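You operate a simulated robot arm through the tools that you are given. There is no shell and no other tool.

You run a simulated robot arm. Do the job below in one go: nothing can be reset, and whatever is moved stays where it is left.

TASK
Fill the purple and blue cups to their lines and park the spout.
Fine: tank water, between each cup's two lines; spout over the small white dish; third cup stays empty.

It is judged by the outcome, as a careful person would: the job done as asked, and still so three seconds after it is handed in. It fails if anything else is knocked over, pushed out of place, dropped, spilled or broken.

THE ROBOT
A 5-joint arm with a two-finger parallel gripper, fixed in place. Base frame: the origin is at the foot of the arm, x ahead of it, y to its left, z up; the work surface is at about z = 560. Lengths are in mm, angles in degrees, forces in N, time in s.
It reaches about 1134 mm from its shoulder. Its first joint turns from -149.0 to 149.0 degrees. Payload 1.57 kg.
The TCP is the grasp point between the finger pads, 30 mm short of the fingertips. In the tool frame z runs along the fingers and y along their closing line. The gripper opens to 110 mm. The fingers are 24 mm wide and 12 mm thick; the gripper's body (48 by 112 mm) begins 78 mm behind the TCP.
Orientation is that of the tool frame in the base frame, as a unit quaternion [x, y, z, w]. With the fingers straight down and closing along the base's y, the tool's x points along the base's -x, its y along +y and its z along -z.

THE INTERFACE
- The arm moves only by the tool servo_tool. Its argument "rows" is a list that holds one entry, the list of rows, each a list of 7 numbers: the shift along the tool's x, y, z in m, then the turn, a rotation vector about the tool's x, y, z in degrees, then the opening, from 0 (shut) to 1 (fully open). In form: [[[x, y, z, rx, ry, rz, fingers], ...]]. A call has 1 to 20 rows; each row shifts and turns the commanded pose from where the row before left it, along the tool's axes as they then stand. Each row takes 0.2 s and may step no farther than 50 mm and 8.6 degrees from the row before; otherwise, or with a gripper value out of range, the whole call is refused. Where a pose cannot be reached the arm comes as near as it can. A force on the tool above 90 N (or 10 N above the force at the start of the call, whichever is more), or a blocked arm, ends the call early, and 0.2 s more pass. Each finger travels about 72 mm/s and halts on what it meets, pressing with about 30 N; the grip force reading is that of the motor and also rises with nothing between the fingers. The clock runs only during rows and for 0.2 s after the last one: add rows that do not move to give the fingers time. The reply holds the time, the measured pose of the TCP, the force on the tool along the base axes, the opening and the grip force, in the units named above and with some noise, with the torque about the TCP (base axes, N m) and any sound that the robot's microphone picked up.
- Cameras (640 x 400 px; columns grow to the right, rows downward): "scene" is fixed at [221.1, 500.6, 1455.1]; the picture's right is [0.85, 0.53, 0.00], its down [0.51, -0.82, -0.25] and it looks along [-0.13, 0.21, -0.97] (base axes); focal length 349 px, centre (320, 200). "wrist" rides on the gripper at [70, 16, -141] in the tool frame; the picture's right is [-0.23, 0.97, 0.00], its down [-0.85, -0.20, -0.48] and it looks along [-0.47, -0.11, 0.88] (tool axes); focal length 222 px, centre (320, 200). There is no depth. A picture from a camera that has moved, and an enlarged one, comes with that camera's place and axes in the base frame and with its lens.
- snapshot(camera): a new picture of that camera. No time passes.
- raise_lower(by): slides the trunk up (or, below 0, down) by that many mm; the arm rides with it, the base frame stays. It gives what a move gives, with no picture.
- zoom(camera, box): a new picture of the part [left, top, right, bottom] of that camera's present view, enlarged. No time passes.
- hand_in(): hands the job in; it is judged then, once.

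Places have to be worked out from the pictures, the camera data and where the tool is seen. Open the gripper and draw the arm clear of the work before you hand the job in, unless the task says otherwise.

The tools are called after "Call:" by a JSON object that holds its "name" and its "arguments". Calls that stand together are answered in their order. servo_tool: Moves the arm, as the interface text tells. Its arguments: {"type":"object","properties":{"rows":{"type":"array","items":{"type":"array","items":{"type":"array","items":{"type":"number"}}}}},"required":["rows"]} The other tools are called the same way: raise_lower (by) slides the trunk up or down; snapshot (camera) takes a picture; zoom (camera, box) takes an enlarged picture of a part of a camera's view; hand_in () hands the job in.

At the start:

```text
time: 0.0
tool_pos: [-17.6, 587.9, 952.8]
orientation: [0.0, 1.0, 0.001, 0.0]
wrist_force: [-0.2, -0.2, 0.1]
moment: [0.0, -0.02, 0.0]
gripper_width: 109.8
finger_force: 0.0
trunk travel left (down, up): [-686.0, 284.0]
```

scene: 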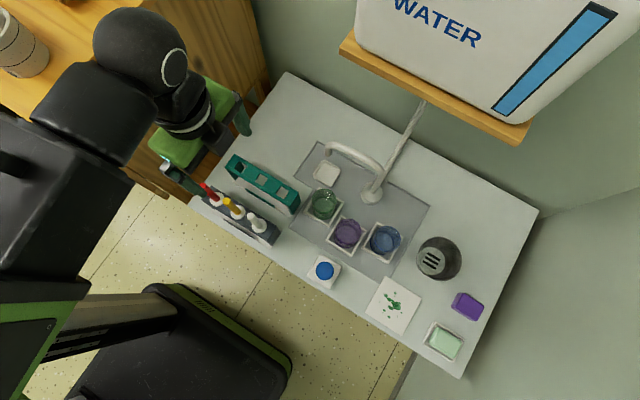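
wrist: 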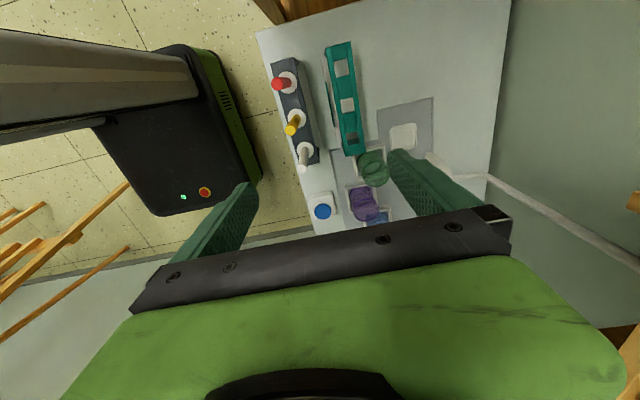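

I start by looking closely at the sink area, the cups, the spout and the blue button with enlarged pictures.

Call:
{"name": "zoom", "arguments": {"camera": "scene", "box": [280, 130, 440, 230]}}

Call:
{"name": "zoom", "arguments": {"camera": "scene", "box": [290, 180, 450, 280]}}

Call:
{"name": "zoom", "arguments": {"camera": "scene", "box": [160, 140, 320, 240]}}

Call:
{"name": "zoom", "arguments": {"camera": "scene", "box": [290, 240, 530, 390]}}

Call:
{"name": "zoom", "arguments": {"camera": "scene", "box": [320, 0, 640, 200]}}

```text
4.00 times, centred on (360, 180) of scene
camera zoom: at [221.1, 500.6, 1455.1], right [0.85, 0.53, 0.0], down [0.51, -0.82, -0.25], along [-0.13, 0.21, -0.97], focal length 1396 px, centre (160, 280)
```

zoom: 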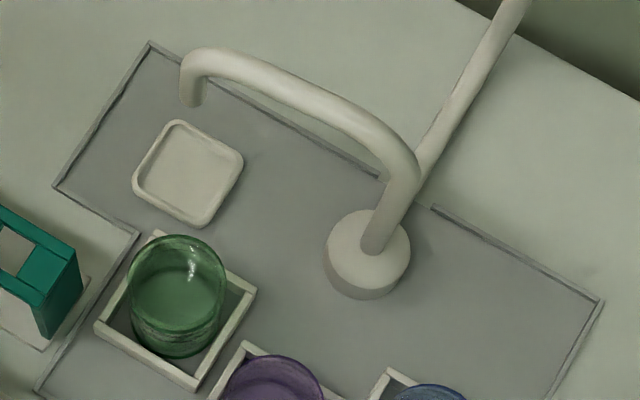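

```text
4.00 times, centred on (370, 230) of scene
camera zoom: at [221.1, 500.6, 1455.1], right [0.85, 0.53, 0.0], down [0.51, -0.82, -0.25], along [-0.13, 0.21, -0.97], focal length 1396 px, centre (120, 80)
```

zoom: 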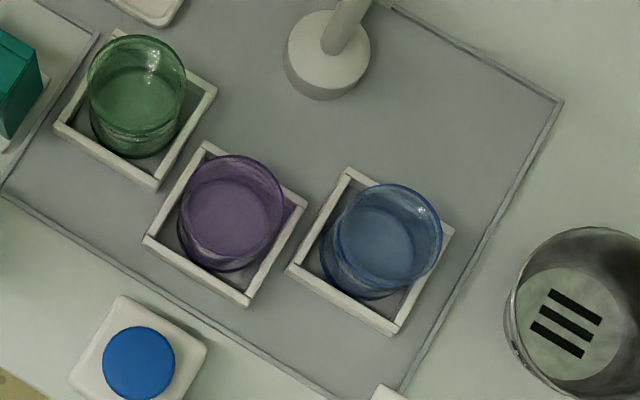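

```text
4.00 times, centred on (240, 190) of scene
camera zoom: at [221.1, 500.6, 1455.1], right [0.85, 0.53, 0.0], down [0.51, -0.82, -0.25], along [-0.13, 0.21, -0.97], focal length 1396 px, centre (640, 240)
```

zoom: 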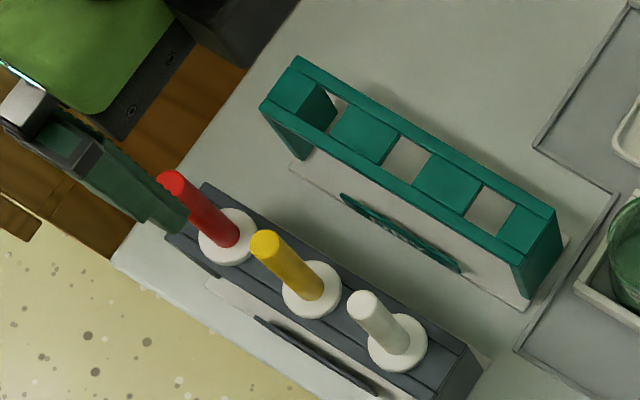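

```text
2.67 times, centred on (410, 315) of scene
camera zoom: at [221.1, 500.6, 1455.1], right [0.85, 0.53, 0.0], down [0.51, -0.82, -0.25], along [-0.13, 0.21, -0.97], focal length 931 px, centre (80, -107)
```

zoom: 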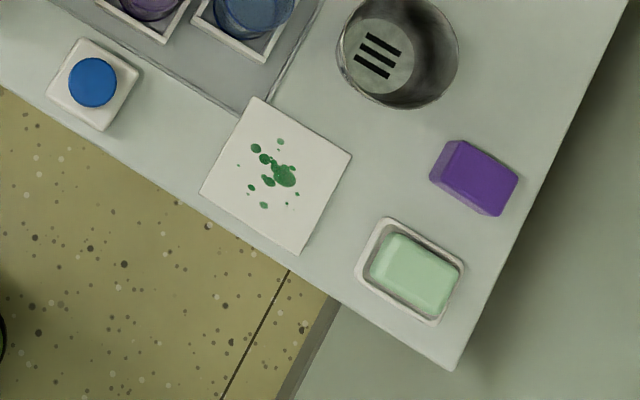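

```text
2.00 times, centred on (480, 100) of scene
camera zoom: at [221.1, 500.6, 1455.1], right [0.85, 0.53, 0.0], down [0.51, -0.82, -0.25], along [-0.13, 0.21, -0.97], focal length 698 px, centre (0, 400)
```

zoom: 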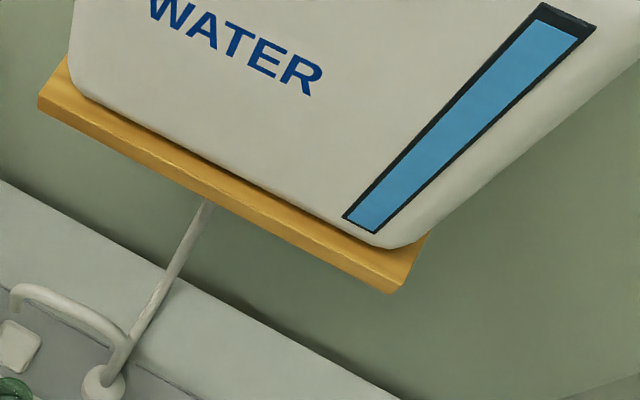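

The dish, green, purple and blue cups all seem to lie on one circle of about 128 mm around the faucet foot near (208, 777). I zoom harder on each cup and on the button to find the lines.

Call:
{"name": "zoom", "arguments": {"camera": "scene", "box": [324, 212, 372, 257]}}

Call:
{"name": "zoom", "arguments": {"camera": "scene", "box": [360, 220, 408, 265]}}

Call:
{"name": "zoom", "arguments": {"camera": "scene", "box": [300, 183, 348, 228]}}

Call:
{"name": "zoom", "arguments": {"camera": "scene", "box": [300, 250, 348, 295]}}

Call:
{"name": "zoom", "arguments": {"camera": "wrist", "box": [240, 80, 480, 230]}}

```text
8.89 times, centred on (348, 234) of scene
camera zoom: at [221.1, 500.6, 1455.1], right [0.85, 0.53, 0.0], down [0.51, -0.82, -0.25], along [-0.13, 0.21, -0.97], focal length 3103 px, centre (71, -107)
```

zoom: 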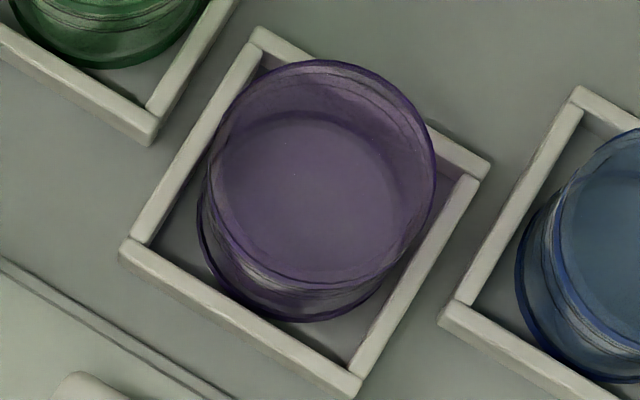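

```text
8.89 times, centred on (384, 242) of scene
camera zoom: at [221.1, 500.6, 1455.1], right [0.85, 0.53, 0.0], down [0.51, -0.82, -0.25], along [-0.13, 0.21, -0.97], focal length 3103 px, centre (-249, -178)
```

zoom: 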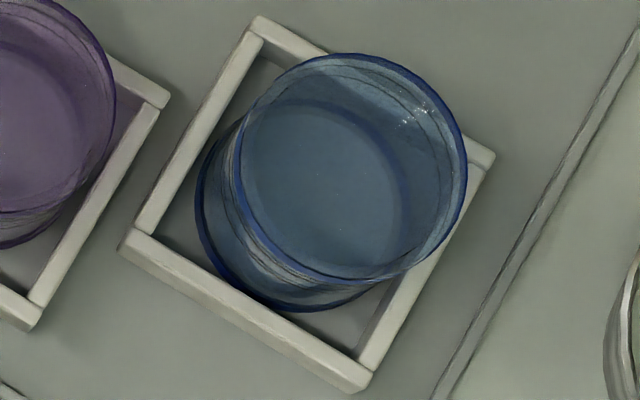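

```text
8.89 times, centred on (324, 206) of scene
camera zoom: at [221.1, 500.6, 1455.1], right [0.85, 0.53, 0.0], down [0.51, -0.82, -0.25], along [-0.13, 0.21, -0.97], focal length 3103 px, centre (284, 151)
```

zoom: 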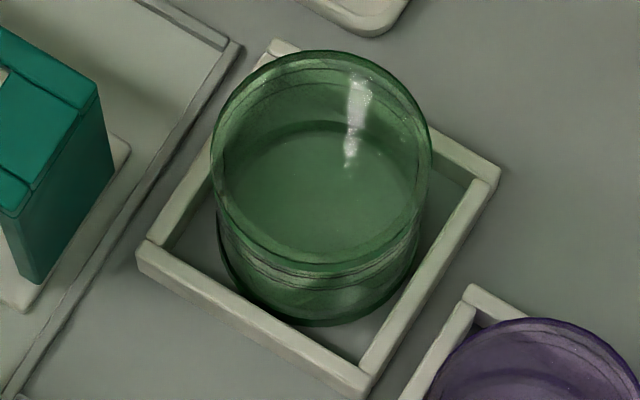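

```text
8.89 times, centred on (324, 272) of scene
camera zoom: at [221.1, 500.6, 1455.1], right [0.85, 0.53, 0.0], down [0.51, -0.82, -0.25], along [-0.13, 0.21, -0.97], focal length 3103 px, centre (284, -444)
```

zoom: 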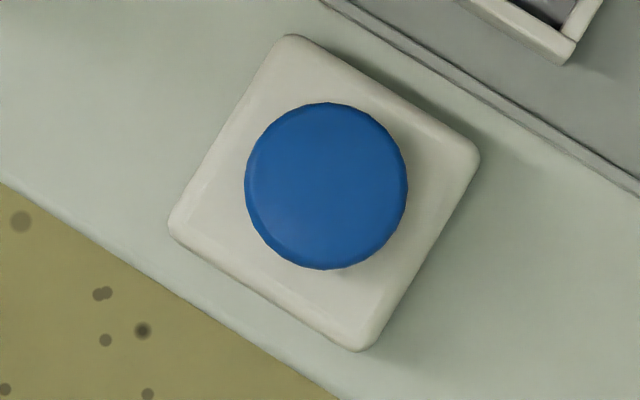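

```text
2.67 times, centred on (360, 155) of wrist
camera zoom: at [-88.2, 604.6, 1095.1], right [0.23, 0.97, 0.0], down [0.85, -0.2, 0.48], along [0.47, -0.11, -0.88], focal length 592 px, centre (213, 320)
```

zoom: 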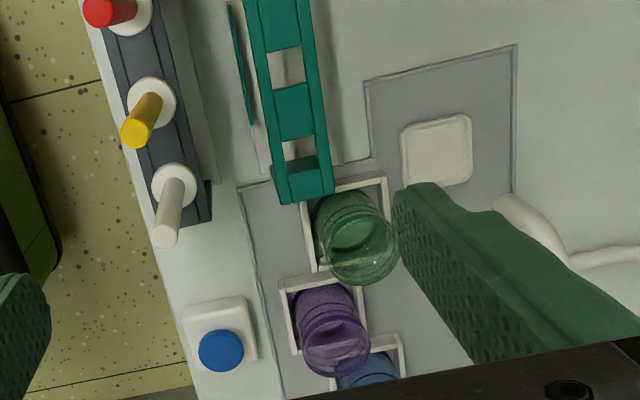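

The cups are about 56 mm wide and roughly 100 mm tall, and the lines are hard to see from above. I draw the hand back and spin it so the wrist camera sits above the fingers, then I'll tilt outward to look at the cups from the front.

Call:
{"name": "servo_tool", "arguments": {"rows": [[[-0.0246, -0.0313, 0.0167, 0, 0, 0, 1], [-0.0246, -0.0313, 0.0167, 0, 0, 0, 1], [-0.0246, -0.0313, 0.0167, 0, 0, 0, 1], [-0.0246, -0.0313, 0.0167, 0, 0, 0, 1], [-0.0246, -0.0313, 0.0167, 0, 0, 0, 1], [-0.0246, -0.0313, 0.0167, 0, 0, 0, 1], [0, 0, 0, 0, 0, 8.3, 1], [0, 0, 0, 0, 0, 8.3, 1], [0, 0, 0, 0, 0, 8.3, 1], [0, 0, 0, 0, 0, 8.3, 1], [0, 0, 0, 0, 0, 8.3, 1], [0, 0, 0, 0, 0, 8.3, 1], [0, 0, 0, 0, 0, 8.3, 1], [0, 0, 0, 0, 0, 8.3, 1], [0, 0, 0, 0, 0, 8.3, 1], [0, 0, 0, 0, 0, 8.3, 1], [0, 0, 0, 0, 0, 8.3, 1], [0, 0, 0, 0, 0, 8.3, 1], [0, 0, 0, 0, 0, 8.3, 1]]]}}

```text
time: 4.0
tool_pos: [150.7, 514.8, 953.2]
orientation: [0.729, 0.684, 0.0, -0.002]
wrist_force: [-0.1, -1.0, 0.3]
moment: [-0.01, 0.02, -0.01]
gripper_width: 110.0
finger_force: 0.1
out of reach, approached as far as the arm can: row 1, 2, 3, 4, 5, 6, 18, 19
trunk travel left (down, up): [-686.0, 284.0]
```

The arm could not come as far in as I asked; it stands at (151, 515, 953). I check both cameras before changing trunk height.

Call:
{"name": "snapshot", "arguments": {"camera": "scene"}}

Call:
{"name": "snapshot", "arguments": {"camera": "wrist"}}

```text
taken
```

scene: 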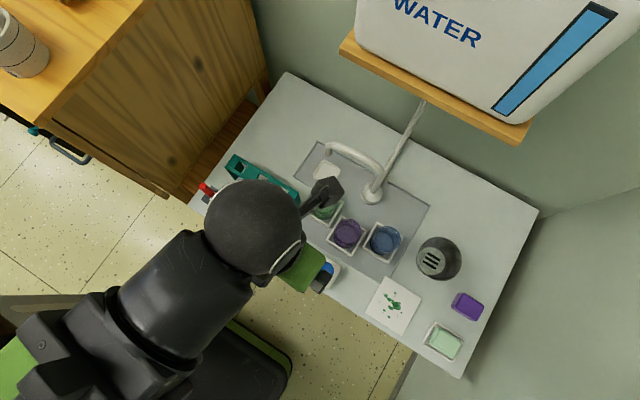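

```text
taken
camera wrist: at [172.2, 581.6, 1095.3], right [0.96, -0.29, 0.0], down [-0.25, -0.84, 0.48], along [-0.14, -0.46, -0.88], focal length 222 px, centre (320, 200)
```

wrist: 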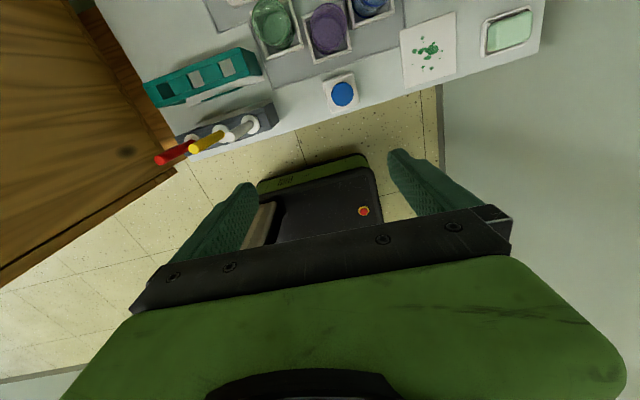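

The hand is over the front edge of the table, clear of everything. I lower the trunk by 200 mm (fingertips to about z = 723, still above the cup tops) and then try tilting.

Call:
{"name": "raise_lower", "arguments": {"by": -200}}

Call:
{"name": "servo_tool", "arguments": {"rows": [[[0, 0, 0, 0, 8.0, 0, 1], [0, 0, 0, 0, 8.0, 0, 1], [0, 0, 0, 0, 8.0, 0, 1], [0, 0, 0, 0, 8.0, 0, 1]]]}}

Call:
{"name": "snapshot", "arguments": {"camera": "wrist"}}

```text
time: 6.2
tool_pos: [152.1, 512.7, 752.4]
orientation: [0.729, 0.684, -0.001, -0.002]
wrist_force: [1.1, 0.4, 0.1]
moment: [0.0, -0.01, -0.01]
gripper_width: 110.2
finger_force: 0.0
trunk travel left (down, up): [-486.0, 484.0]
```

```text
time: 7.2
tool_pos: [177.6, 636.2, 788.9]
orientation: [0.702, 0.657, 0.2, -0.189]
wrist_force: [-0.5, 0.2, -0.1]
moment: [0.01, 0.01, 0.0]
gripper_width: 110.2
finger_force: 0.0
out of reach, approached as far as the arm can: row 1, 2, 3, 4
trunk travel left (down, up): [-486.0, 484.0]
```

```text
taken
camera wrist: at [193.0, 618.1, 946.9], right [0.96, -0.25, -0.12], down [-0.26, -0.96, -0.05], along [-0.11, 0.08, -0.99], focal length 222 px, centre (320, 200)
```

wrist: 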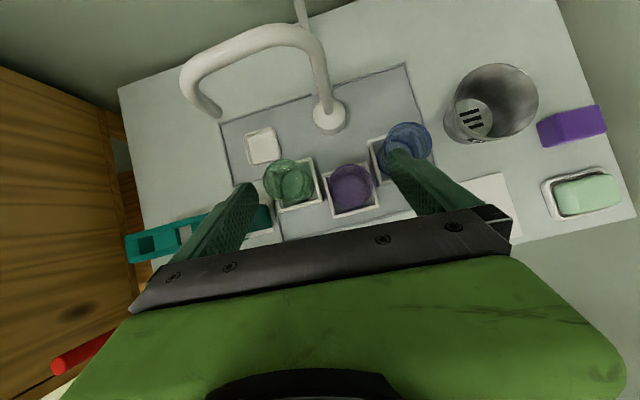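

The tilt pushed the TCP outward to (178, 636, 789); triangulating the spout tip from both cameras gives about (86, 750, 741), its horizontal tube about z = 796. I zoom the wrist view to see cups and spout from here.

Call:
{"name": "zoom", "arguments": {"camera": "wrist", "box": [240, 110, 440, 235]}}

Call:
{"name": "zoom", "arguments": {"camera": "wrist", "box": [160, 0, 360, 125]}}

Call:
{"name": "snapshot", "arguments": {"camera": "scene"}}

```text
3.20 times, centred on (340, 172) of wrist
camera zoom: at [193.0, 618.1, 946.9], right [0.96, -0.25, -0.12], down [-0.26, -0.96, -0.05], along [-0.11, 0.08, -0.99], focal length 711 px, centre (256, 288)
```

zoom: 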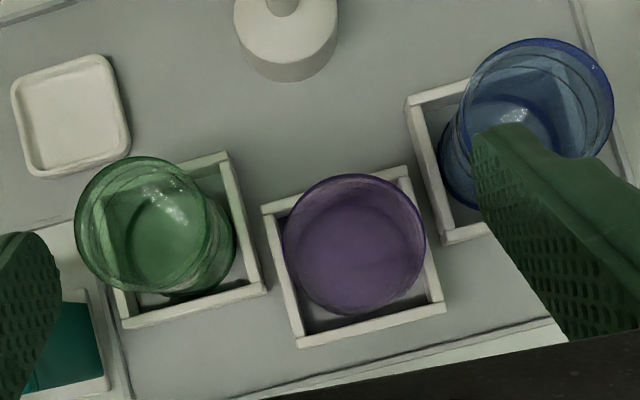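

```text
3.20 times, centred on (260, 62) of wrist
camera zoom: at [193.0, 618.1, 946.9], right [0.96, -0.25, -0.12], down [-0.26, -0.96, -0.05], along [-0.11, 0.08, -0.99], focal length 711 px, centre (512, 640)
```

zoom: 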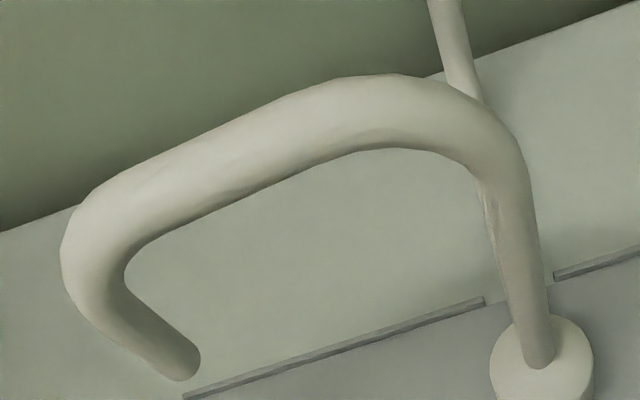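

```text
taken
```

scene: 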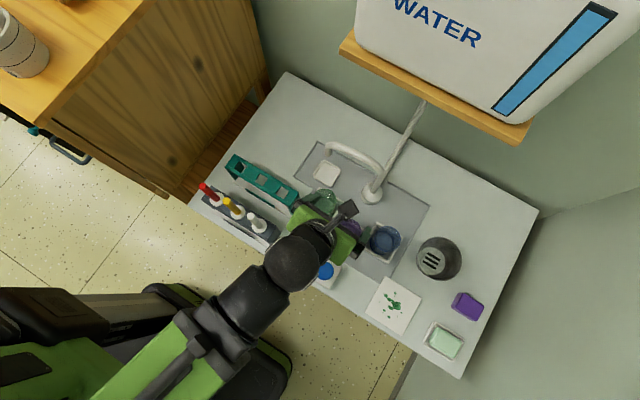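

Both fill lines seem to be rings high on the cup walls, and I need a flatter view from the front. The wrist can't fold close in at this trunk height, so I raise the trunk by 300 and will bring the hand down and inward to gain reach near the base.

Call:
{"name": "raise_lower", "arguments": {"by": 300}}

Call:
{"name": "servo_tool", "arguments": {"rows": [[[0, 0, 0, 0, -8.0, 0, 1], [0, 0, 0, 0, -8.0, 0, 1], [0, 0, 0, 0, -8.0, 0, 1], [0, 0, 0, 0, -8.0, 0, 1]]]}}

```text
time: 10.2
tool_pos: [177.6, 635.8, 1089.2]
orientation: [0.702, 0.658, 0.199, -0.189]
wrist_force: [0.0, -0.2, 0.0]
moment: [0.01, 0.03, -0.02]
gripper_width: 110.1
finger_force: 0.1
trunk travel left (down, up): [-786.0, 184.0]
```

```text
time: 11.2
tool_pos: [178.7, 635.7, 1051.9]
orientation: [0.73, 0.684, -0.003, 0.001]
wrist_force: [0.6, 0.5, -0.1]
moment: [0.01, -0.01, 0.03]
gripper_width: 110.0
finger_force: 0.1
out of reach, approached as far as the arm can: row 1, 2, 3
trunk travel left (down, up): [-786.0, 184.0]
```

The hand is upright again at (179, 636, 1052). I now bring it inward and down toward (140, 450, 800), in front of the table.

Call:
{"name": "servo_tool", "arguments": {"rows": [[[-0.0269, -0.0037, 0.0357, 0, 0, 0, 1], [-0.0269, -0.0037, 0.0357, 0, 0, 0, 1], [-0.0269, -0.0037, 0.0357, 0, 0, 0, 1], [-0.0269, -0.0037, 0.0357, 0, 0, 0, 1], [-0.0269, -0.0037, 0.0357, 0, 0, 0, 1], [-0.0269, -0.0037, 0.0357, 0, 0, 0, 1], [-0.0269, -0.0037, 0.0357, 0, 0, 0, 1]]]}}

```text
time: 12.8
tool_pos: [151.6, 512.6, 1052.2]
orientation: [0.729, 0.684, -0.001, 0.0]
wrist_force: [-0.6, 0.1, 0.1]
moment: [0.0, 0.03, 0.01]
gripper_width: 109.9
finger_force: 0.1
out of reach, approached as far as the arm can: row 1, 2, 3, 4, 5, 6, 7
trunk travel left (down, up): [-786.0, 184.0]
```

It slid inward but did not come down at all. I test whether it can go straight down, first here and then further out, to learn the limits.

Call:
{"name": "servo_tool", "arguments": {"rows": [[[0, 0, 0.03, 0, 0, 0, 1], [0, 0, 0.03, 0, 0, 0, 1]]]}}

Call:
{"name": "servo_tool", "arguments": {"rows": [[[0.045, 0, 0, 0, 0, 0, 1], [0.045, 0, 0, 0, 0, 0, 1], [0.045, 0, 0, 0, 0, 0, 1], [0, 0, 0.04, 0, 0, 0, 1], [0, 0, 0.04, 0, 0, 0, 1], [0, 0, 0.04, 0, 0, 0, 1]]]}}

```text
time: 13.4
tool_pos: [150.9, 513.9, 1052.8]
orientation: [0.73, 0.684, -0.002, -0.001]
wrist_force: [0.2, 1.0, -0.2]
moment: [0.0, -0.01, 0.02]
gripper_width: 110.0
finger_force: 0.0
out of reach, approached as far as the arm can: row 1, 2
trunk travel left (down, up): [-786.0, 184.0]
```

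```text
time: 14.8
tool_pos: [174.7, 644.1, 1053.0]
orientation: [0.728, 0.685, -0.002, -0.001]
wrist_force: [-0.1, 0.2, -0.3]
moment: [0.0, 0.02, 0.0]
gripper_width: 110.1
finger_force: 0.2
out of reach, approached as far as the arm can: row 2, 3, 4, 5, 6
trunk travel left (down, up): [-786.0, 184.0]
```

Height stayed at 1053 again at a larger radius, so I test moving up with the arm alone.

Call:
{"name": "servo_tool", "arguments": {"rows": [[[0, 0, -0.04, 0, 0, 0, 1], [0, 0, -0.04, 0, 0, 0, 1]]]}}

Call:
{"name": "servo_tool", "arguments": {"rows": [[[0, 0, 0.03, 0, 0, 0, 1], [0, 0, 0.03, 0, 0, 0, 1], [0, 0, 0.03, 0, 0, 0, 1], [0, 0, 0.03, 0, 0, 0, 1]]]}}

```text
time: 15.4
tool_pos: [174.5, 644.4, 1052.6]
orientation: [0.729, 0.684, -0.001, -0.002]
wrist_force: [0.2, 0.0, -0.3]
moment: [-0.05, -0.01, 0.01]
gripper_width: 110.0
finger_force: 0.1
out of reach, approached as far as the arm can: row 1, 2
trunk travel left (down, up): [-786.0, 184.0]
```

```text
time: 16.4
tool_pos: [177.0, 641.2, 1053.6]
orientation: [0.73, 0.684, -0.002, 0.0]
wrist_force: [-0.2, -0.2, -0.4]
moment: [0.01, -0.01, 0.02]
gripper_width: 109.8
finger_force: 0.1
out of reach, approached as far as the arm can: row 1, 2, 3, 4
trunk travel left (down, up): [-786.0, 184.0]
```

So the arm itself works only in a level plane and the trunk sets the height; useful to know. I move the hand to about (300, 437), in front of the table, and spin it so the cups will fall in the free side of the wrist picture.

Call:
{"name": "servo_tool", "arguments": {"rows": [[[-0.0326, 0.0227, 0, 0, 0, 0, 1], [-0.0326, 0.0227, 0, 0, 0, 0, 1], [-0.0326, 0.0227, 0, 0, 0, 0, 1], [-0.0326, 0.0227, 0, 0, 0, 0, 1], [-0.0326, 0.0227, 0, 0, 0, 0, 1], [-0.0326, 0.0227, 0, 0, 0, 0, 1], [0, 0, 0, 0, 0, -8.4, 1], [0, 0, 0, 0, 0, -8.4, 1], [0, 0, 0, 0, 0, -8.4, 1], [0, 0, 0, 0, 0, -8.4, 1], [0, 0, 0, 0, 0, -8.4, 1], [0, 0, 0, 0, 0, -8.4, 1], [0, 0, 0, 0, 0, -8.4, 1], [0, 0, 0, 0, 0, -8.4, 1], [0, 0, 0, 0, 0, -8.4, 1], [0, 0, 0, 0, 0, -8.4, 1], [0, 0, 0, 0, 0, -8.4, 1], [0, 0, 0, 0, 0, -8.4, 1], [0, 0, 0, 0, 0, -8.4, 1], [0, 0, 0, 0, 0, -8.4, 1]]]}}

Call:
{"name": "snapshot", "arguments": {"camera": "scene"}}

```text
time: 20.6
tool_pos: [308.8, 455.6, 1053.2]
orientation: [-0.209, 0.978, -0.001, -0.002]
wrist_force: [0.4, 0.4, 0.0]
moment: [-0.01, 0.01, 0.05]
gripper_width: 110.0
finger_force: 0.0
out of reach, approached as far as the arm can: row 6
trunk travel left (down, up): [-786.0, 184.0]
```

```text
taken
```

scene: 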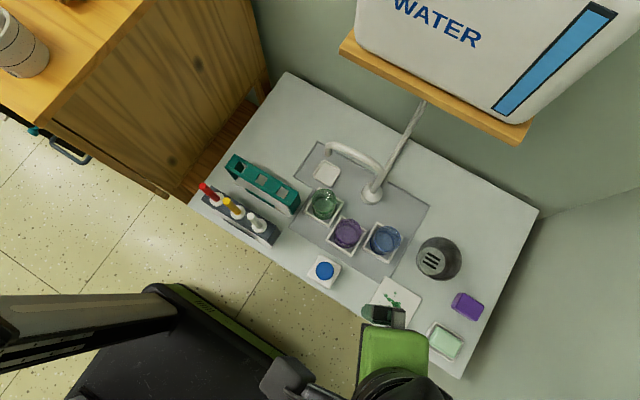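

The spin works that way round, and the hand is in front of the table near (309, 456). I add 32° more spin and lower the trunk 390 mm so the camera looks at the cups from a flat angle.

Call:
{"name": "servo_tool", "arguments": {"rows": [[[0, 0, 0, 0, 0, -8.2, 1], [0, 0, 0, 0, 0, -8.2, 1], [0, 0, 0, 0, 0, -8.2, 1], [0, 0, 0, 0, 0, -8.2, 1]]]}}

Call:
{"name": "raise_lower", "arguments": {"by": -390}}

Call:
{"name": "snapshot", "arguments": {"camera": "wrist"}}

Call:
{"name": "snapshot", "arguments": {"camera": "scene"}}

```text
time: 21.6
tool_pos: [308.0, 454.9, 1051.4]
orientation: [-0.476, 0.88, 0.0, -0.002]
wrist_force: [0.6, -0.6, -0.8]
moment: [-0.03, 0.02, 0.01]
gripper_width: 109.9
finger_force: 0.1
trunk travel left (down, up): [-786.0, 184.0]
```

```text
time: 25.3
tool_pos: [308.8, 453.8, 662.8]
orientation: [-0.476, 0.88, -0.001, -0.003]
wrist_force: [-0.9, -0.2, -0.7]
moment: [-0.01, 0.03, -0.02]
gripper_width: 109.9
finger_force: 0.2
trunk travel left (down, up): [-396.0, 574.0]
```

```text
taken
camera wrist: at [257.1, 404.6, 805.5], right [-0.69, 0.72, 0.0], down [0.64, 0.61, 0.48], along [0.34, 0.33, -0.88], focal length 222 px, centre (320, 200)
```

wrist: 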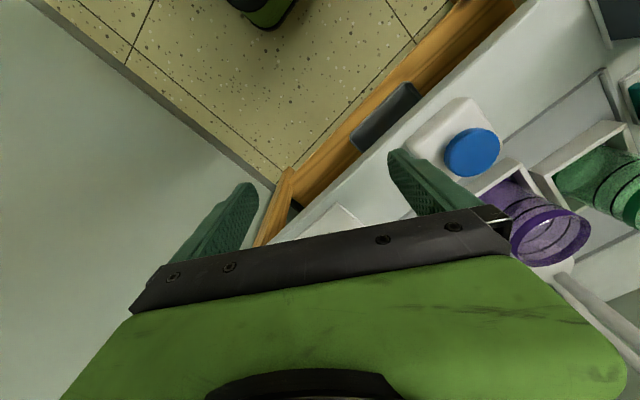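

```text
taken
```

scene: 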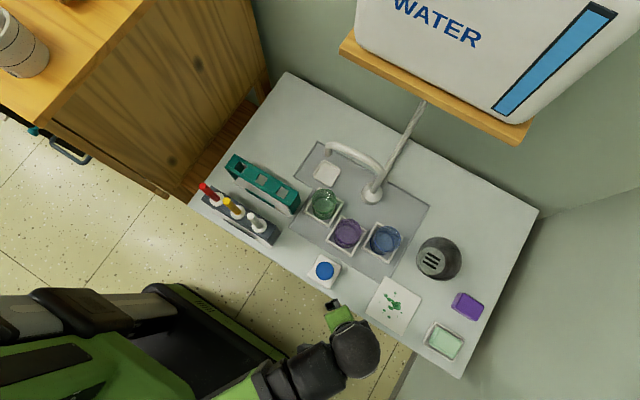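

Now the purple and green cups show dark rings on their walls. I zoom in on them.

Call:
{"name": "zoom", "arguments": {"camera": "wrist", "box": [480, 140, 640, 280]}}

Call:
{"name": "zoom", "arguments": {"camera": "wrist", "box": [380, 60, 540, 200]}}

```text
2.86 times, centred on (560, 210) of wrist
camera zoom: at [257.1, 404.6, 805.5], right [-0.69, 0.72, 0.0], down [0.64, 0.61, 0.48], along [0.34, 0.33, -0.88], focal length 635 px, centre (-366, 171)
```

zoom: 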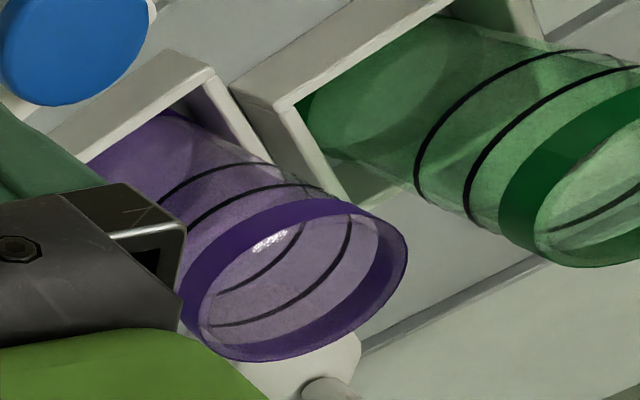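

```text
2.86 times, centred on (460, 130) of wrist
camera zoom: at [257.1, 404.6, 805.5], right [-0.69, 0.72, 0.0], down [0.64, 0.61, 0.48], along [0.34, 0.33, -0.88], focal length 635 px, centre (-80, 400)
```

zoom: 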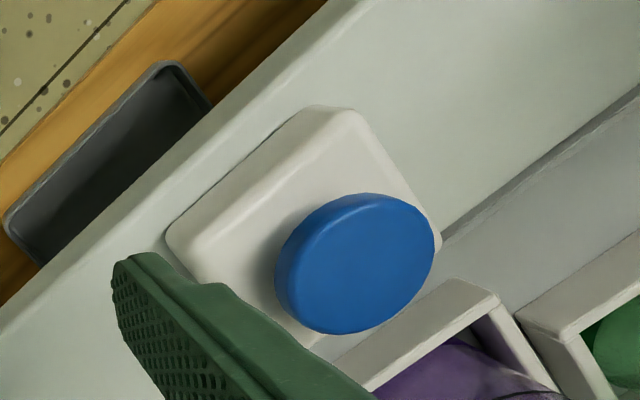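

The view shows two rings on each cup at roughly mid-to-upper height, and the button is a blue disc on a white block with its top near z = 605–615. Next I raise the trunk and carry the hand toward the spout, spinning it so the fingers will straddle the horizontal tube (tube along the direction of about 12°).

Call:
{"name": "raise_lower", "arguments": {"by": 220}}

Call:
{"name": "servo_tool", "arguments": {"rows": [[[-0.0097, 0.0359, 0, 0, 0, 0, 0.5], [-0.0097, 0.0359, 0, 0, 0, 0, 0.5], [-0.0097, 0.0359, 0, 0, 0, 0, 0.5], [-0.0097, 0.0359, 0, 0, 0, 0, 0.5], [-0.0097, 0.0359, 0, 0, 0, 0, 0.5], [-0.0097, 0.0359, 0, 0, 0, 0, 0.5], [0, 0, 0, 0, 0, 7.5, 0.5], [0, 0, 0, 0, 0, 7.5, 0.5], [0, 0, 0, 0, 0, 7.5, 0.5], [0, 0, 0, 0, 0, 7.5, 0.5], [0, 0, 0, 0, 0, 7.5, 0.5], [0, 0, 0, 0, 0, 7.5, 0.5]]]}}

Call:
{"name": "snapshot", "arguments": {"camera": "wrist"}}

Call:
{"name": "snapshot", "arguments": {"camera": "scene"}}

```text
time: 27.6
tool_pos: [308.6, 455.7, 883.4]
orientation: [-0.475, 0.88, 0.0, -0.001]
wrist_force: [0.3, -0.1, 0.0]
moment: [0.01, 0.01, 0.02]
gripper_width: 109.9
finger_force: 0.0
trunk travel left (down, up): [-616.0, 354.0]
```

```text
time: 30.2
tool_pos: [161.4, 622.3, 882.8]
orientation: [-0.102, 0.995, 0.001, -0.002]
wrist_force: [0.2, 0.5, -0.1]
moment: [0.01, 0.0, 0.0]
gripper_width: 54.9
finger_force: 0.1
trunk travel left (down, up): [-616.0, 354.0]
```

```text
taken
camera wrist: at [88.9, 622.6, 1025.5], right [0.03, 1.0, 0.0], down [0.88, -0.02, 0.48], along [0.48, -0.01, -0.88], focal length 222 px, centre (320, 200)
```

wrist: 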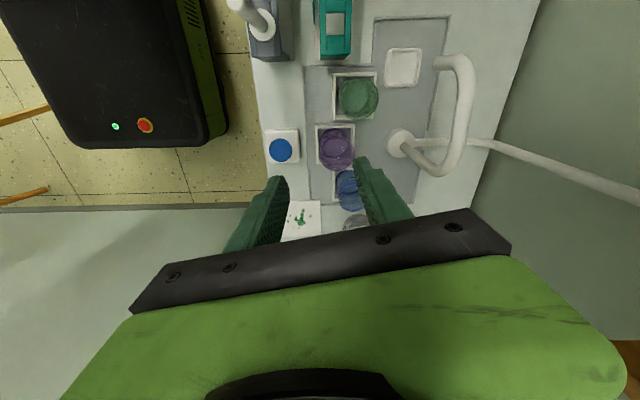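

```text
taken
```

scene: 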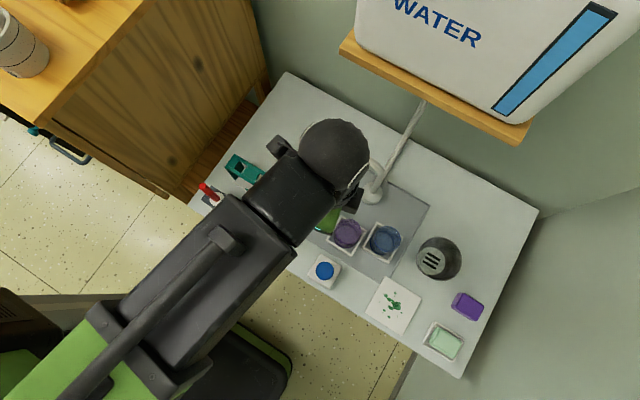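

Good view of the faucet from here. I zoom in to refine the spout, dish and button positions.

Call:
{"name": "zoom", "arguments": {"camera": "wrist", "box": [340, 10, 516, 120]}}

Call:
{"name": "zoom", "arguments": {"camera": "wrist", "box": [340, 80, 516, 190]}}

Call:
{"name": "zoom", "arguments": {"camera": "wrist", "box": [240, 60, 400, 210]}}

Call:
{"name": "zoom", "arguments": {"camera": "wrist", "box": [540, 150, 640, 400]}}

```text
3.64 times, centred on (428, 65) of wrist
camera zoom: at [88.9, 622.6, 1025.5], right [0.03, 1.0, 0.0], down [0.88, -0.02, 0.48], along [0.48, -0.01, -0.88], focal length 808 px, centre (-73, 691)
```

zoom: 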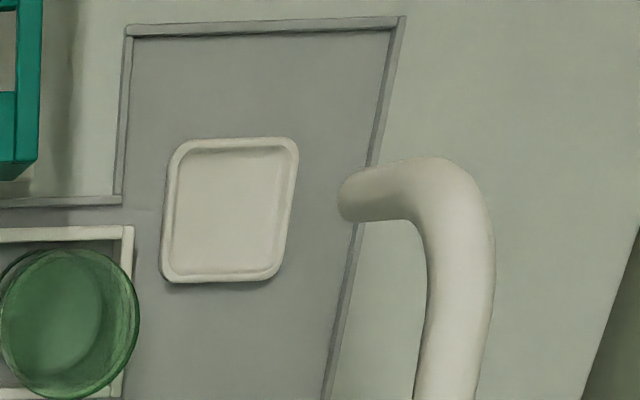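

```text
3.64 times, centred on (428, 135) of wrist
camera zoom: at [88.9, 622.6, 1025.5], right [0.03, 1.0, 0.0], down [0.88, -0.02, 0.48], along [0.48, -0.01, -0.88], focal length 808 px, centre (-73, 436)
```

zoom: 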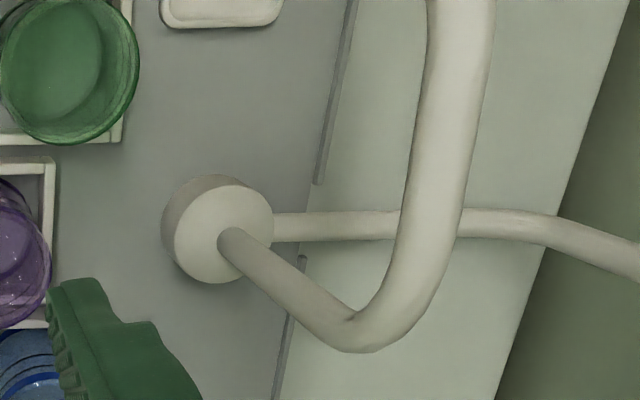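

```text
2.67 times, centred on (320, 135) of wrist
camera zoom: at [88.9, 622.6, 1025.5], right [0.03, 1.0, 0.0], down [0.88, -0.02, 0.48], along [0.48, -0.01, -0.88], focal length 592 px, centre (320, 373)
```

zoom: 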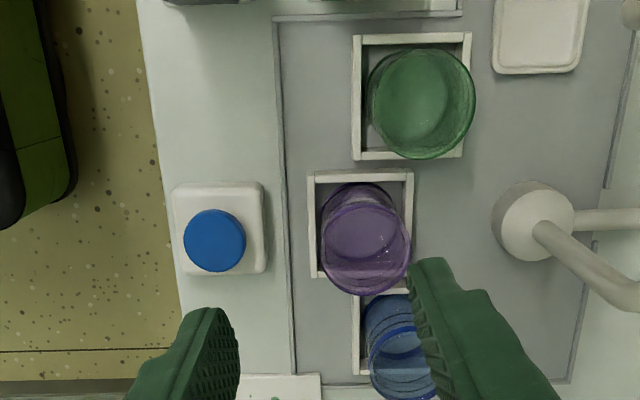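

```text
1.60 times, centred on (590, 275) of wrist
camera zoom: at [88.9, 622.6, 1025.5], right [0.03, 1.0, 0.0], down [0.88, -0.02, 0.48], along [0.48, -0.01, -0.88], focal length 355 px, centre (-112, 80)
```

zoom: 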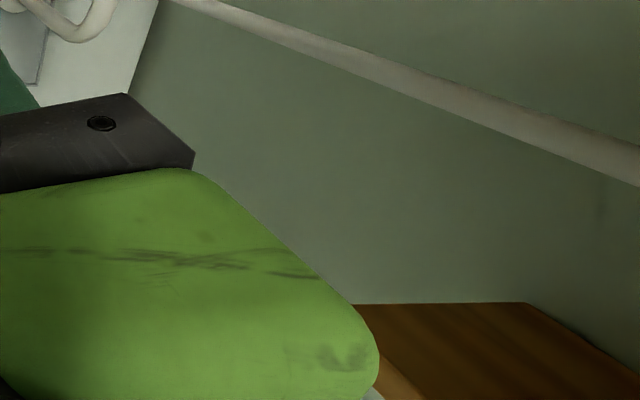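

The feed pipe runs back along the table to the wall, so it is out of the way. I want to be sure where the tank shelf is before swinging the hand beneath it, so I raise the trunk for a look from above.

Call:
{"name": "raise_lower", "arguments": {"by": 200}}

Call:
{"name": "snapshot", "arguments": {"camera": "wrist"}}

```text
time: 32.4
tool_pos: [160.6, 620.8, 1083.0]
orientation: [-0.102, 0.995, 0.0, -0.002]
wrist_force: [-0.2, -0.4, -0.4]
moment: [0.05, -0.02, 0.01]
gripper_width: 55.0
finger_force: 0.2
trunk travel left (down, up): [-816.0, 154.0]
```

```text
taken
camera wrist: at [88.8, 622.5, 1225.4], right [0.02, 1.0, 0.0], down [0.88, -0.02, 0.48], along [0.48, -0.01, -0.88], focal length 222 px, centre (320, 200)
```

wrist: 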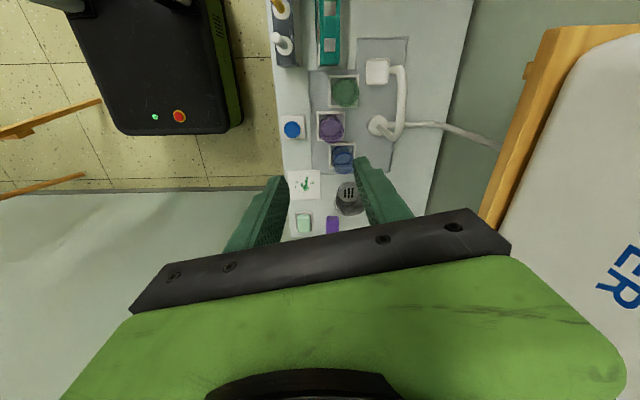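

The shelf's front-left corner triangulates to about (54, 829, 960), so with a 20° outward tilt the hand stays clear. I lower back by 200, move over toward the spout tube at about (128, 735) and tilt.

Call:
{"name": "raise_lower", "arguments": {"by": -200}}

Call:
{"name": "servo_tool", "arguments": {"rows": [[[0.0031, 0.0394, 0, 0, 0, 0, 0.5], [0.0031, 0.0394, 0, 0, 0, 0, 0.5], [0.0031, 0.0394, 0, 0, 0, 0, 0.5], [0, 0, 0, -6.21, -2.42, 0, 0.5], [0, 0, 0, -6.21, -2.42, 0, 0.5], [0, 0, 0, -6.21, -2.42, 0, 0.5]]]}}

Call:
{"name": "snapshot", "arguments": {"camera": "wrist"}}

Call:
{"name": "snapshot", "arguments": {"camera": "scene"}}

```text
time: 34.6
tool_pos: [160.4, 621.5, 882.6]
orientation: [-0.102, 0.995, 0.0, -0.002]
wrist_force: [0.3, 0.0, 1.0]
moment: [0.02, 0.05, -0.03]
gripper_width: 55.0
finger_force: 0.0
trunk travel left (down, up): [-616.0, 354.0]
```

```text
time: 36.0
tool_pos: [126.9, 735.0, 898.0]
orientation: [-0.1, 0.98, 0.167, 0.045]
wrist_force: [0.8, 0.6, -0.1]
moment: [-0.03, 0.03, 0.01]
gripper_width: 55.1
finger_force: 0.0
out of reach, approached as far as the arm can: row 5, 6
trunk travel left (down, up): [-616.0, 354.0]
```

```text
taken
camera wrist: at [46.8, 688.5, 1027.8], right [0.02, 0.94, 0.34], down [0.85, -0.19, 0.49], along [0.53, 0.28, -0.8], focal length 222 px, centre (320, 200)
```

wrist: 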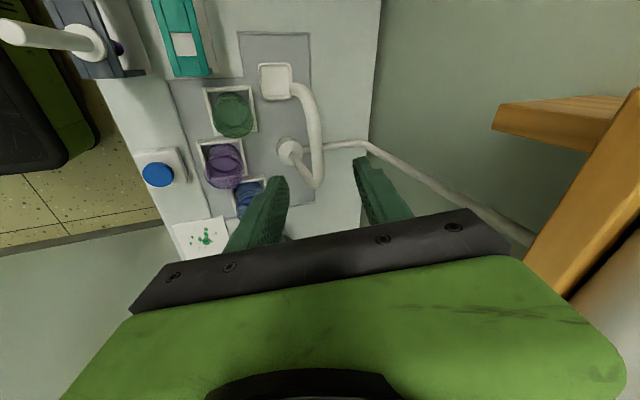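

```text
taken
```

scene: 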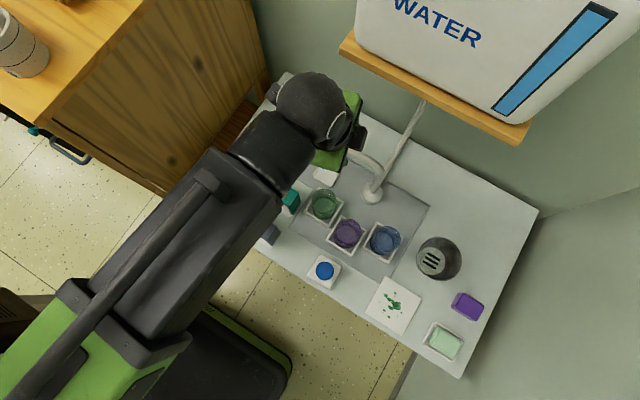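

The hand hangs tilted 20° at (127, 735, 898), with the spout tube just beyond and below. I shift 22 mm outward with the fingers open to 66 mm, then look again before lowering over the tube.

Call:
{"name": "servo_tool", "arguments": {"rows": [[[-0.0025, 0.0101, 0.0037, 0, 0, 0, 0.6], [-0.0025, 0.0101, 0.0037, 0, 0, 0, 0.6], [0, 0, 0, 0, 0, 0, 0.6]]]}}

Call:
{"name": "zoom", "arguments": {"camera": "wrist", "box": [200, 60, 440, 250]}}

Call:
{"name": "zoom", "arguments": {"camera": "scene", "box": [260, 80, 440, 220]}}

```text
time: 36.8
tool_pos: [127.9, 757.4, 897.3]
orientation: [-0.101, 0.98, 0.168, 0.044]
wrist_force: [0.7, 0.0, 0.2]
moment: [0.01, 0.02, 0.01]
gripper_width: 66.0
finger_force: 0.1
trunk travel left (down, up): [-616.0, 354.0]
```

```text
2.11 times, centred on (320, 155) of wrist
camera zoom: at [48.4, 711.3, 1027.7], right [0.02, 0.94, 0.34], down [0.85, -0.19, 0.49], along [0.52, 0.28, -0.8], focal length 468 px, centre (320, 295)
```

zoom: 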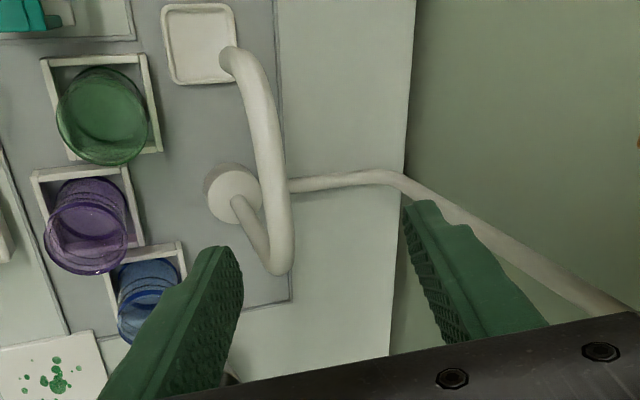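

```text
2.86 times, centred on (350, 150) of scene
camera zoom: at [221.1, 500.6, 1455.1], right [0.85, 0.53, 0.0], down [0.51, -0.82, -0.25], along [-0.13, 0.21, -0.97], focal length 997 px, centre (234, 343)
```

zoom: 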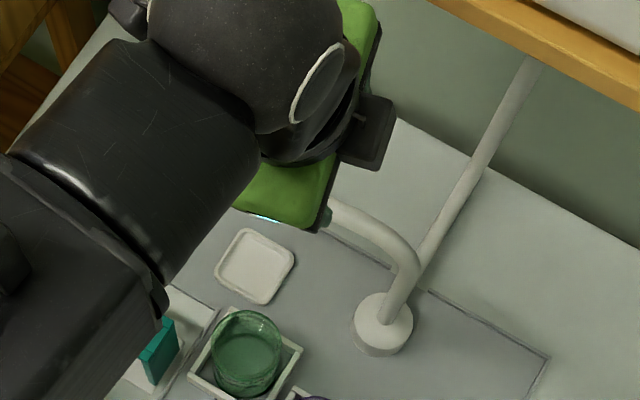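

Combining all views, the tube passes (128, 766) at about z = 788 and the spout tip is near (80, 759, 725). The pipe lies between the open fingers, so I lower 60 mm, check, and then the rest.

Call:
{"name": "raise_lower", "arguments": {"by": -60}}

Call:
{"name": "zoom", "arguments": {"camera": "wrist", "box": [200, 60, 440, 250]}}

```text
time: 37.8
tool_pos: [127.7, 757.6, 837.2]
orientation: [-0.1, 0.98, 0.167, 0.045]
wrist_force: [0.2, 0.3, 0.6]
moment: [0.0, -0.02, -0.03]
gripper_width: 65.8
finger_force: 0.1
trunk travel left (down, up): [-556.0, 414.0]
```

```text
2.11 times, centred on (320, 155) of wrist
camera zoom: at [48.5, 711.1, 967.8], right [0.02, 0.94, 0.34], down [0.85, -0.19, 0.49], along [0.52, 0.28, -0.8], focal length 468 px, centre (320, 295)
```

zoom: 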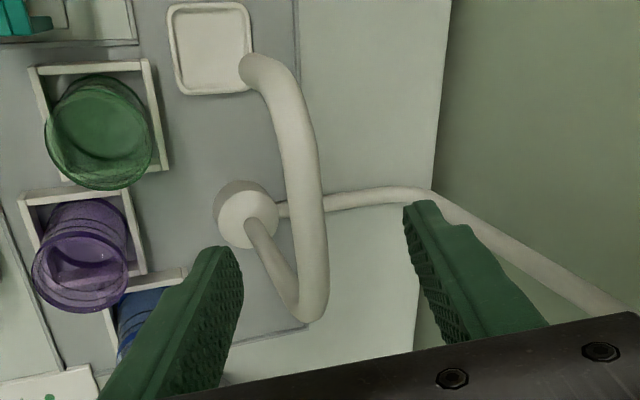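

The tube is centred between the fingertips. I lower the remaining 46 mm so the fingers straddle it.

Call:
{"name": "raise_lower", "arguments": {"by": -46}}

Call:
{"name": "snapshot", "arguments": {"camera": "wrist"}}

Call:
{"name": "zoom", "arguments": {"camera": "scene", "box": [260, 80, 440, 220]}}

```text
time: 38.7
tool_pos: [126.5, 756.6, 791.7]
orientation: [-0.1, 0.98, 0.167, 0.045]
wrist_force: [-0.7, -0.9, -1.1]
moment: [0.01, -0.03, -0.01]
gripper_width: 66.0
finger_force: 0.0
trunk travel left (down, up): [-510.0, 460.0]
```

```text
taken
camera wrist: at [48.5, 711.1, 921.8], right [0.02, 0.94, 0.34], down [0.85, -0.19, 0.49], along [0.52, 0.28, -0.8], focal length 222 px, centre (320, 200)
```

wrist: 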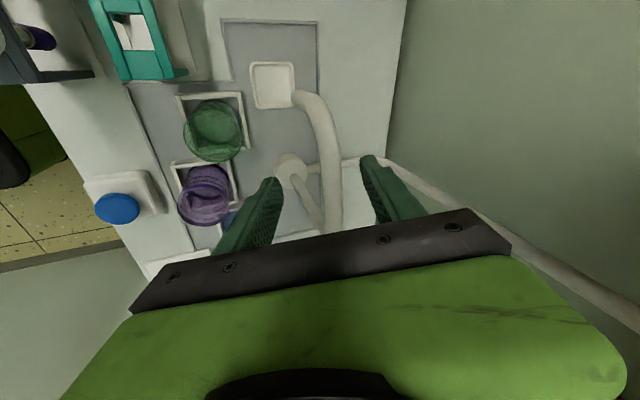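

```text
2.86 times, centred on (350, 150) of scene
camera zoom: at [221.1, 500.6, 1455.1], right [0.85, 0.53, 0.0], down [0.51, -0.82, -0.25], along [-0.13, 0.21, -0.97], focal length 997 px, centre (234, 343)
```

zoom: 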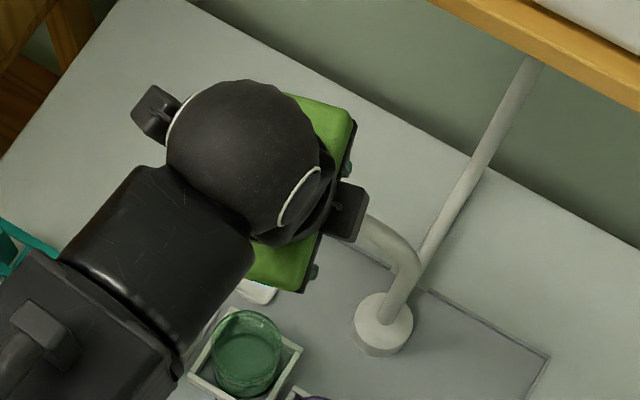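

The tube sits between the fingers with no contact force. I close to 30 mm around it (still loose) and start the arc about the faucet axis with the first few degrees.

Call:
{"name": "servo_tool", "arguments": {"rows": [[[0, 0, 0, 0, 0, 0, 0.273], [0, 0, 0, 0, 0, 0, 0.273], [0, 0, 0, 0, 0, 0, 0.273], [-0.00102, -0.00769, -0.0025, 0.065, -0.169, -5.73, 0.273], [-0.00104, -0.00774, -0.0023, 0.085, -0.15, -5.73, 0.273], [-0.00106, -0.00779, -0.0021, 0.105, -0.14, -5.73, 0.273]]]}}

Call:
{"name": "snapshot", "arguments": {"camera": "wrist"}}

Call:
{"name": "zoom", "arguments": {"camera": "scene", "box": [260, 80, 440, 220]}}

```text
time: 40.1
tool_pos: [137.7, 733.9, 791.3]
orientation: [-0.246, 0.954, 0.157, 0.073]
wrist_force: [-0.5, 0.7, -0.3]
moment: [0.02, -0.02, -0.01]
gripper_width: 30.3
finger_force: 0.0
trunk travel left (down, up): [-510.0, 460.0]
```

```text
taken
camera wrist: at [59.9, 668.6, 914.1], right [-0.28, 0.91, 0.31], down [0.81, 0.06, 0.58], along [0.51, 0.41, -0.75], focal length 222 px, centre (320, 200)
```

wrist: 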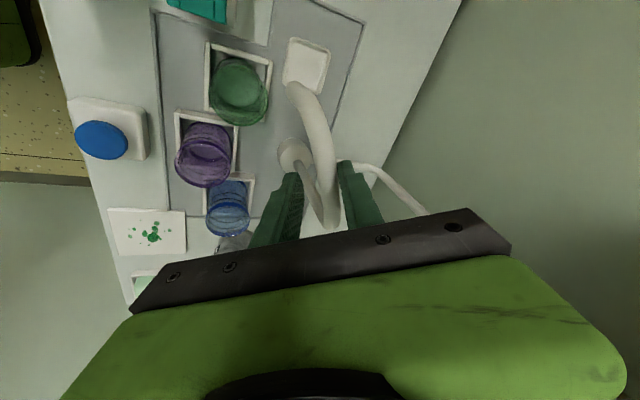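

```text
2.86 times, centred on (350, 150) of scene
camera zoom: at [221.1, 500.6, 1455.1], right [0.85, 0.53, 0.0], down [0.51, -0.82, -0.25], along [-0.13, 0.21, -0.97], focal length 997 px, centre (234, 343)
```

zoom: 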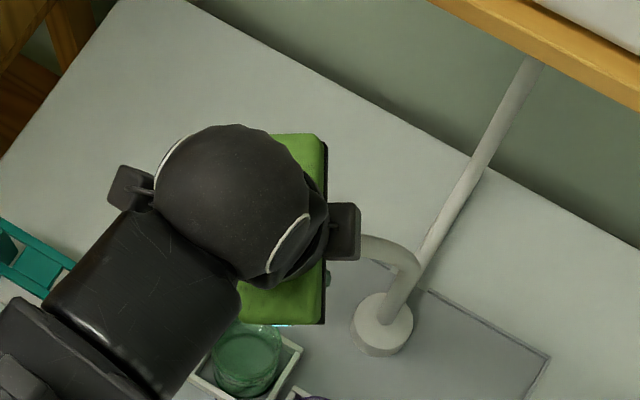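

The tube is following with under 1 N of force. I continue the arc to bring the spout over the purple cup (straight toward the robot, 270°).

Call:
{"name": "servo_tool", "arguments": {"rows": [[[-0.00108, -0.00784, -0.0019, 0.11, -0.14, -5.73, 0.273], [-0.00107, -0.0079, -0.0017, 0.12, -0.13, -5.73, 0.273], [-0.00105, -0.00795, -0.0014, 0.14, -0.11, -5.73, 0.273], [-0.00104, -0.00799, -0.0012, 0.155, -0.095, -5.73, 0.273], [-0.001, -0.00803, -0.0009, 0.16, -0.08, -5.73, 0.273], [-0.00095, -0.00806, -0.0006, 0.17, -0.06, -5.73, 0.273], [-0.00092, -0.00809, -0.0003, 0.175, -0.04, -5.73, 0.273], [-0.00086, -0.00809, 0, 0.18, -0.02, -5.73, 0.273], [-0.0008, -0.00809, 0.0003, 0.18, 0, -5.73, 0.273], [-0.00076, -0.00809, 0.0006, 0.18, 0.02, -5.73, 0.273], [-0.00071, -0.0081, 0.0009, 0.17, 0.04, -5.73, 0.273]]]}}

Call:
{"name": "snapshot", "arguments": {"camera": "wrist"}}

Call:
{"name": "zoom", "arguments": {"camera": "scene", "box": [260, 100, 440, 240]}}

```text
time: 42.5
tool_pos: [214.2, 697.4, 791.4]
orientation: [0.706, -0.687, -0.081, -0.154]
wrist_force: [-1.0, 1.1, 0.3]
moment: [0.02, -0.03, 0.03]
gripper_width: 30.3
finger_force: 0.2
trunk travel left (down, up): [-510.0, 460.0]
```

```text
taken
camera wrist: at [187.5, 583.7, 900.6], right [-0.98, 0.21, -0.03], down [0.12, 0.65, 0.75], along [0.17, 0.73, -0.66], focal length 222 px, centre (320, 200)
```

wrist: 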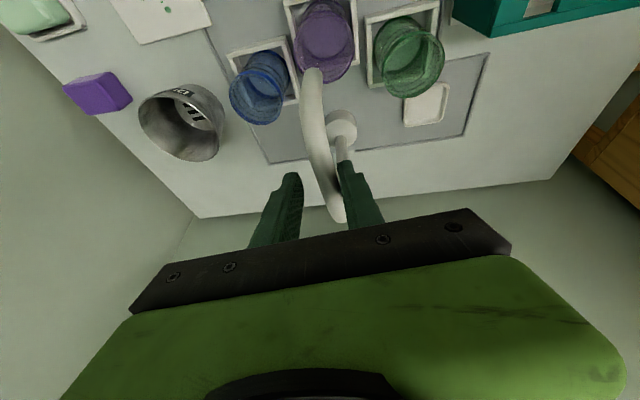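

```text
2.86 times, centred on (350, 170) of scene
camera zoom: at [221.1, 500.6, 1455.1], right [0.85, 0.53, 0.0], down [0.51, -0.82, -0.25], along [-0.13, 0.21, -0.97], focal length 997 px, centre (234, 286)
```

zoom: 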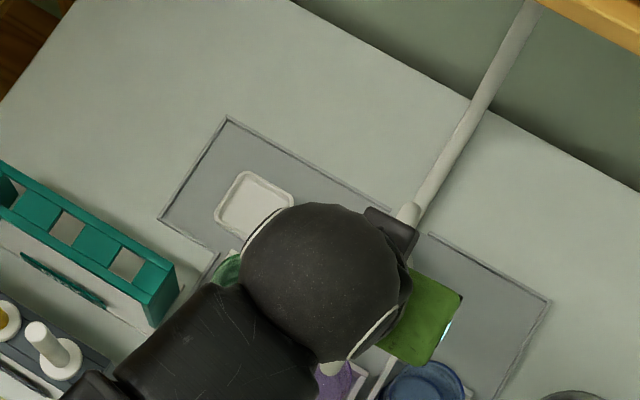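

The spout tip now appears near (210, 641), close to the purple cup's centre (about 207, 647). I zoom in to check the alignment.

Call:
{"name": "zoom", "arguments": {"camera": "wrist", "box": [240, 0, 400, 110]}}

Call:
{"name": "zoom", "arguments": {"camera": "scene", "box": [320, 200, 400, 260]}}

```text
3.64 times, centred on (320, 55) of wrist
camera zoom: at [187.5, 583.7, 900.6], right [-0.98, 0.21, -0.03], down [0.12, 0.65, 0.75], along [0.17, 0.73, -0.66], focal length 808 px, centre (320, 727)
```

zoom: 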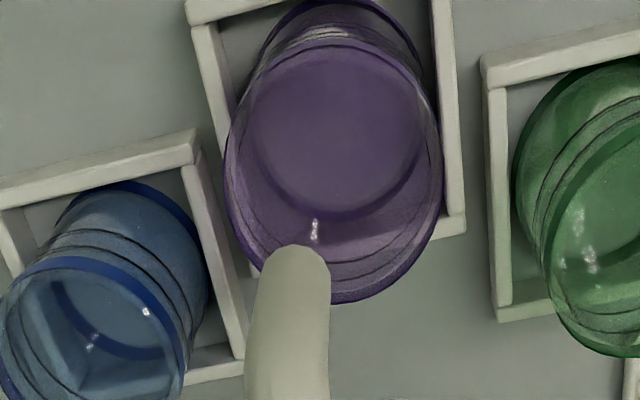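

```text
6.67 times, centred on (360, 230) of scene
camera zoom: at [221.1, 500.6, 1455.1], right [0.85, 0.53, 0.0], down [0.51, -0.82, -0.25], along [-0.13, 0.21, -0.97], focal length 2327 px, centre (53, 0)
```

zoom: 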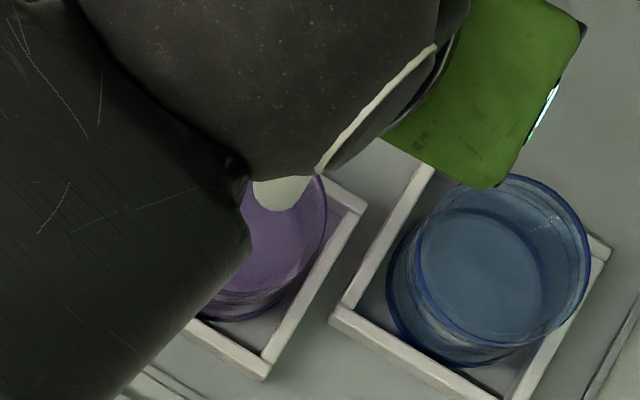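

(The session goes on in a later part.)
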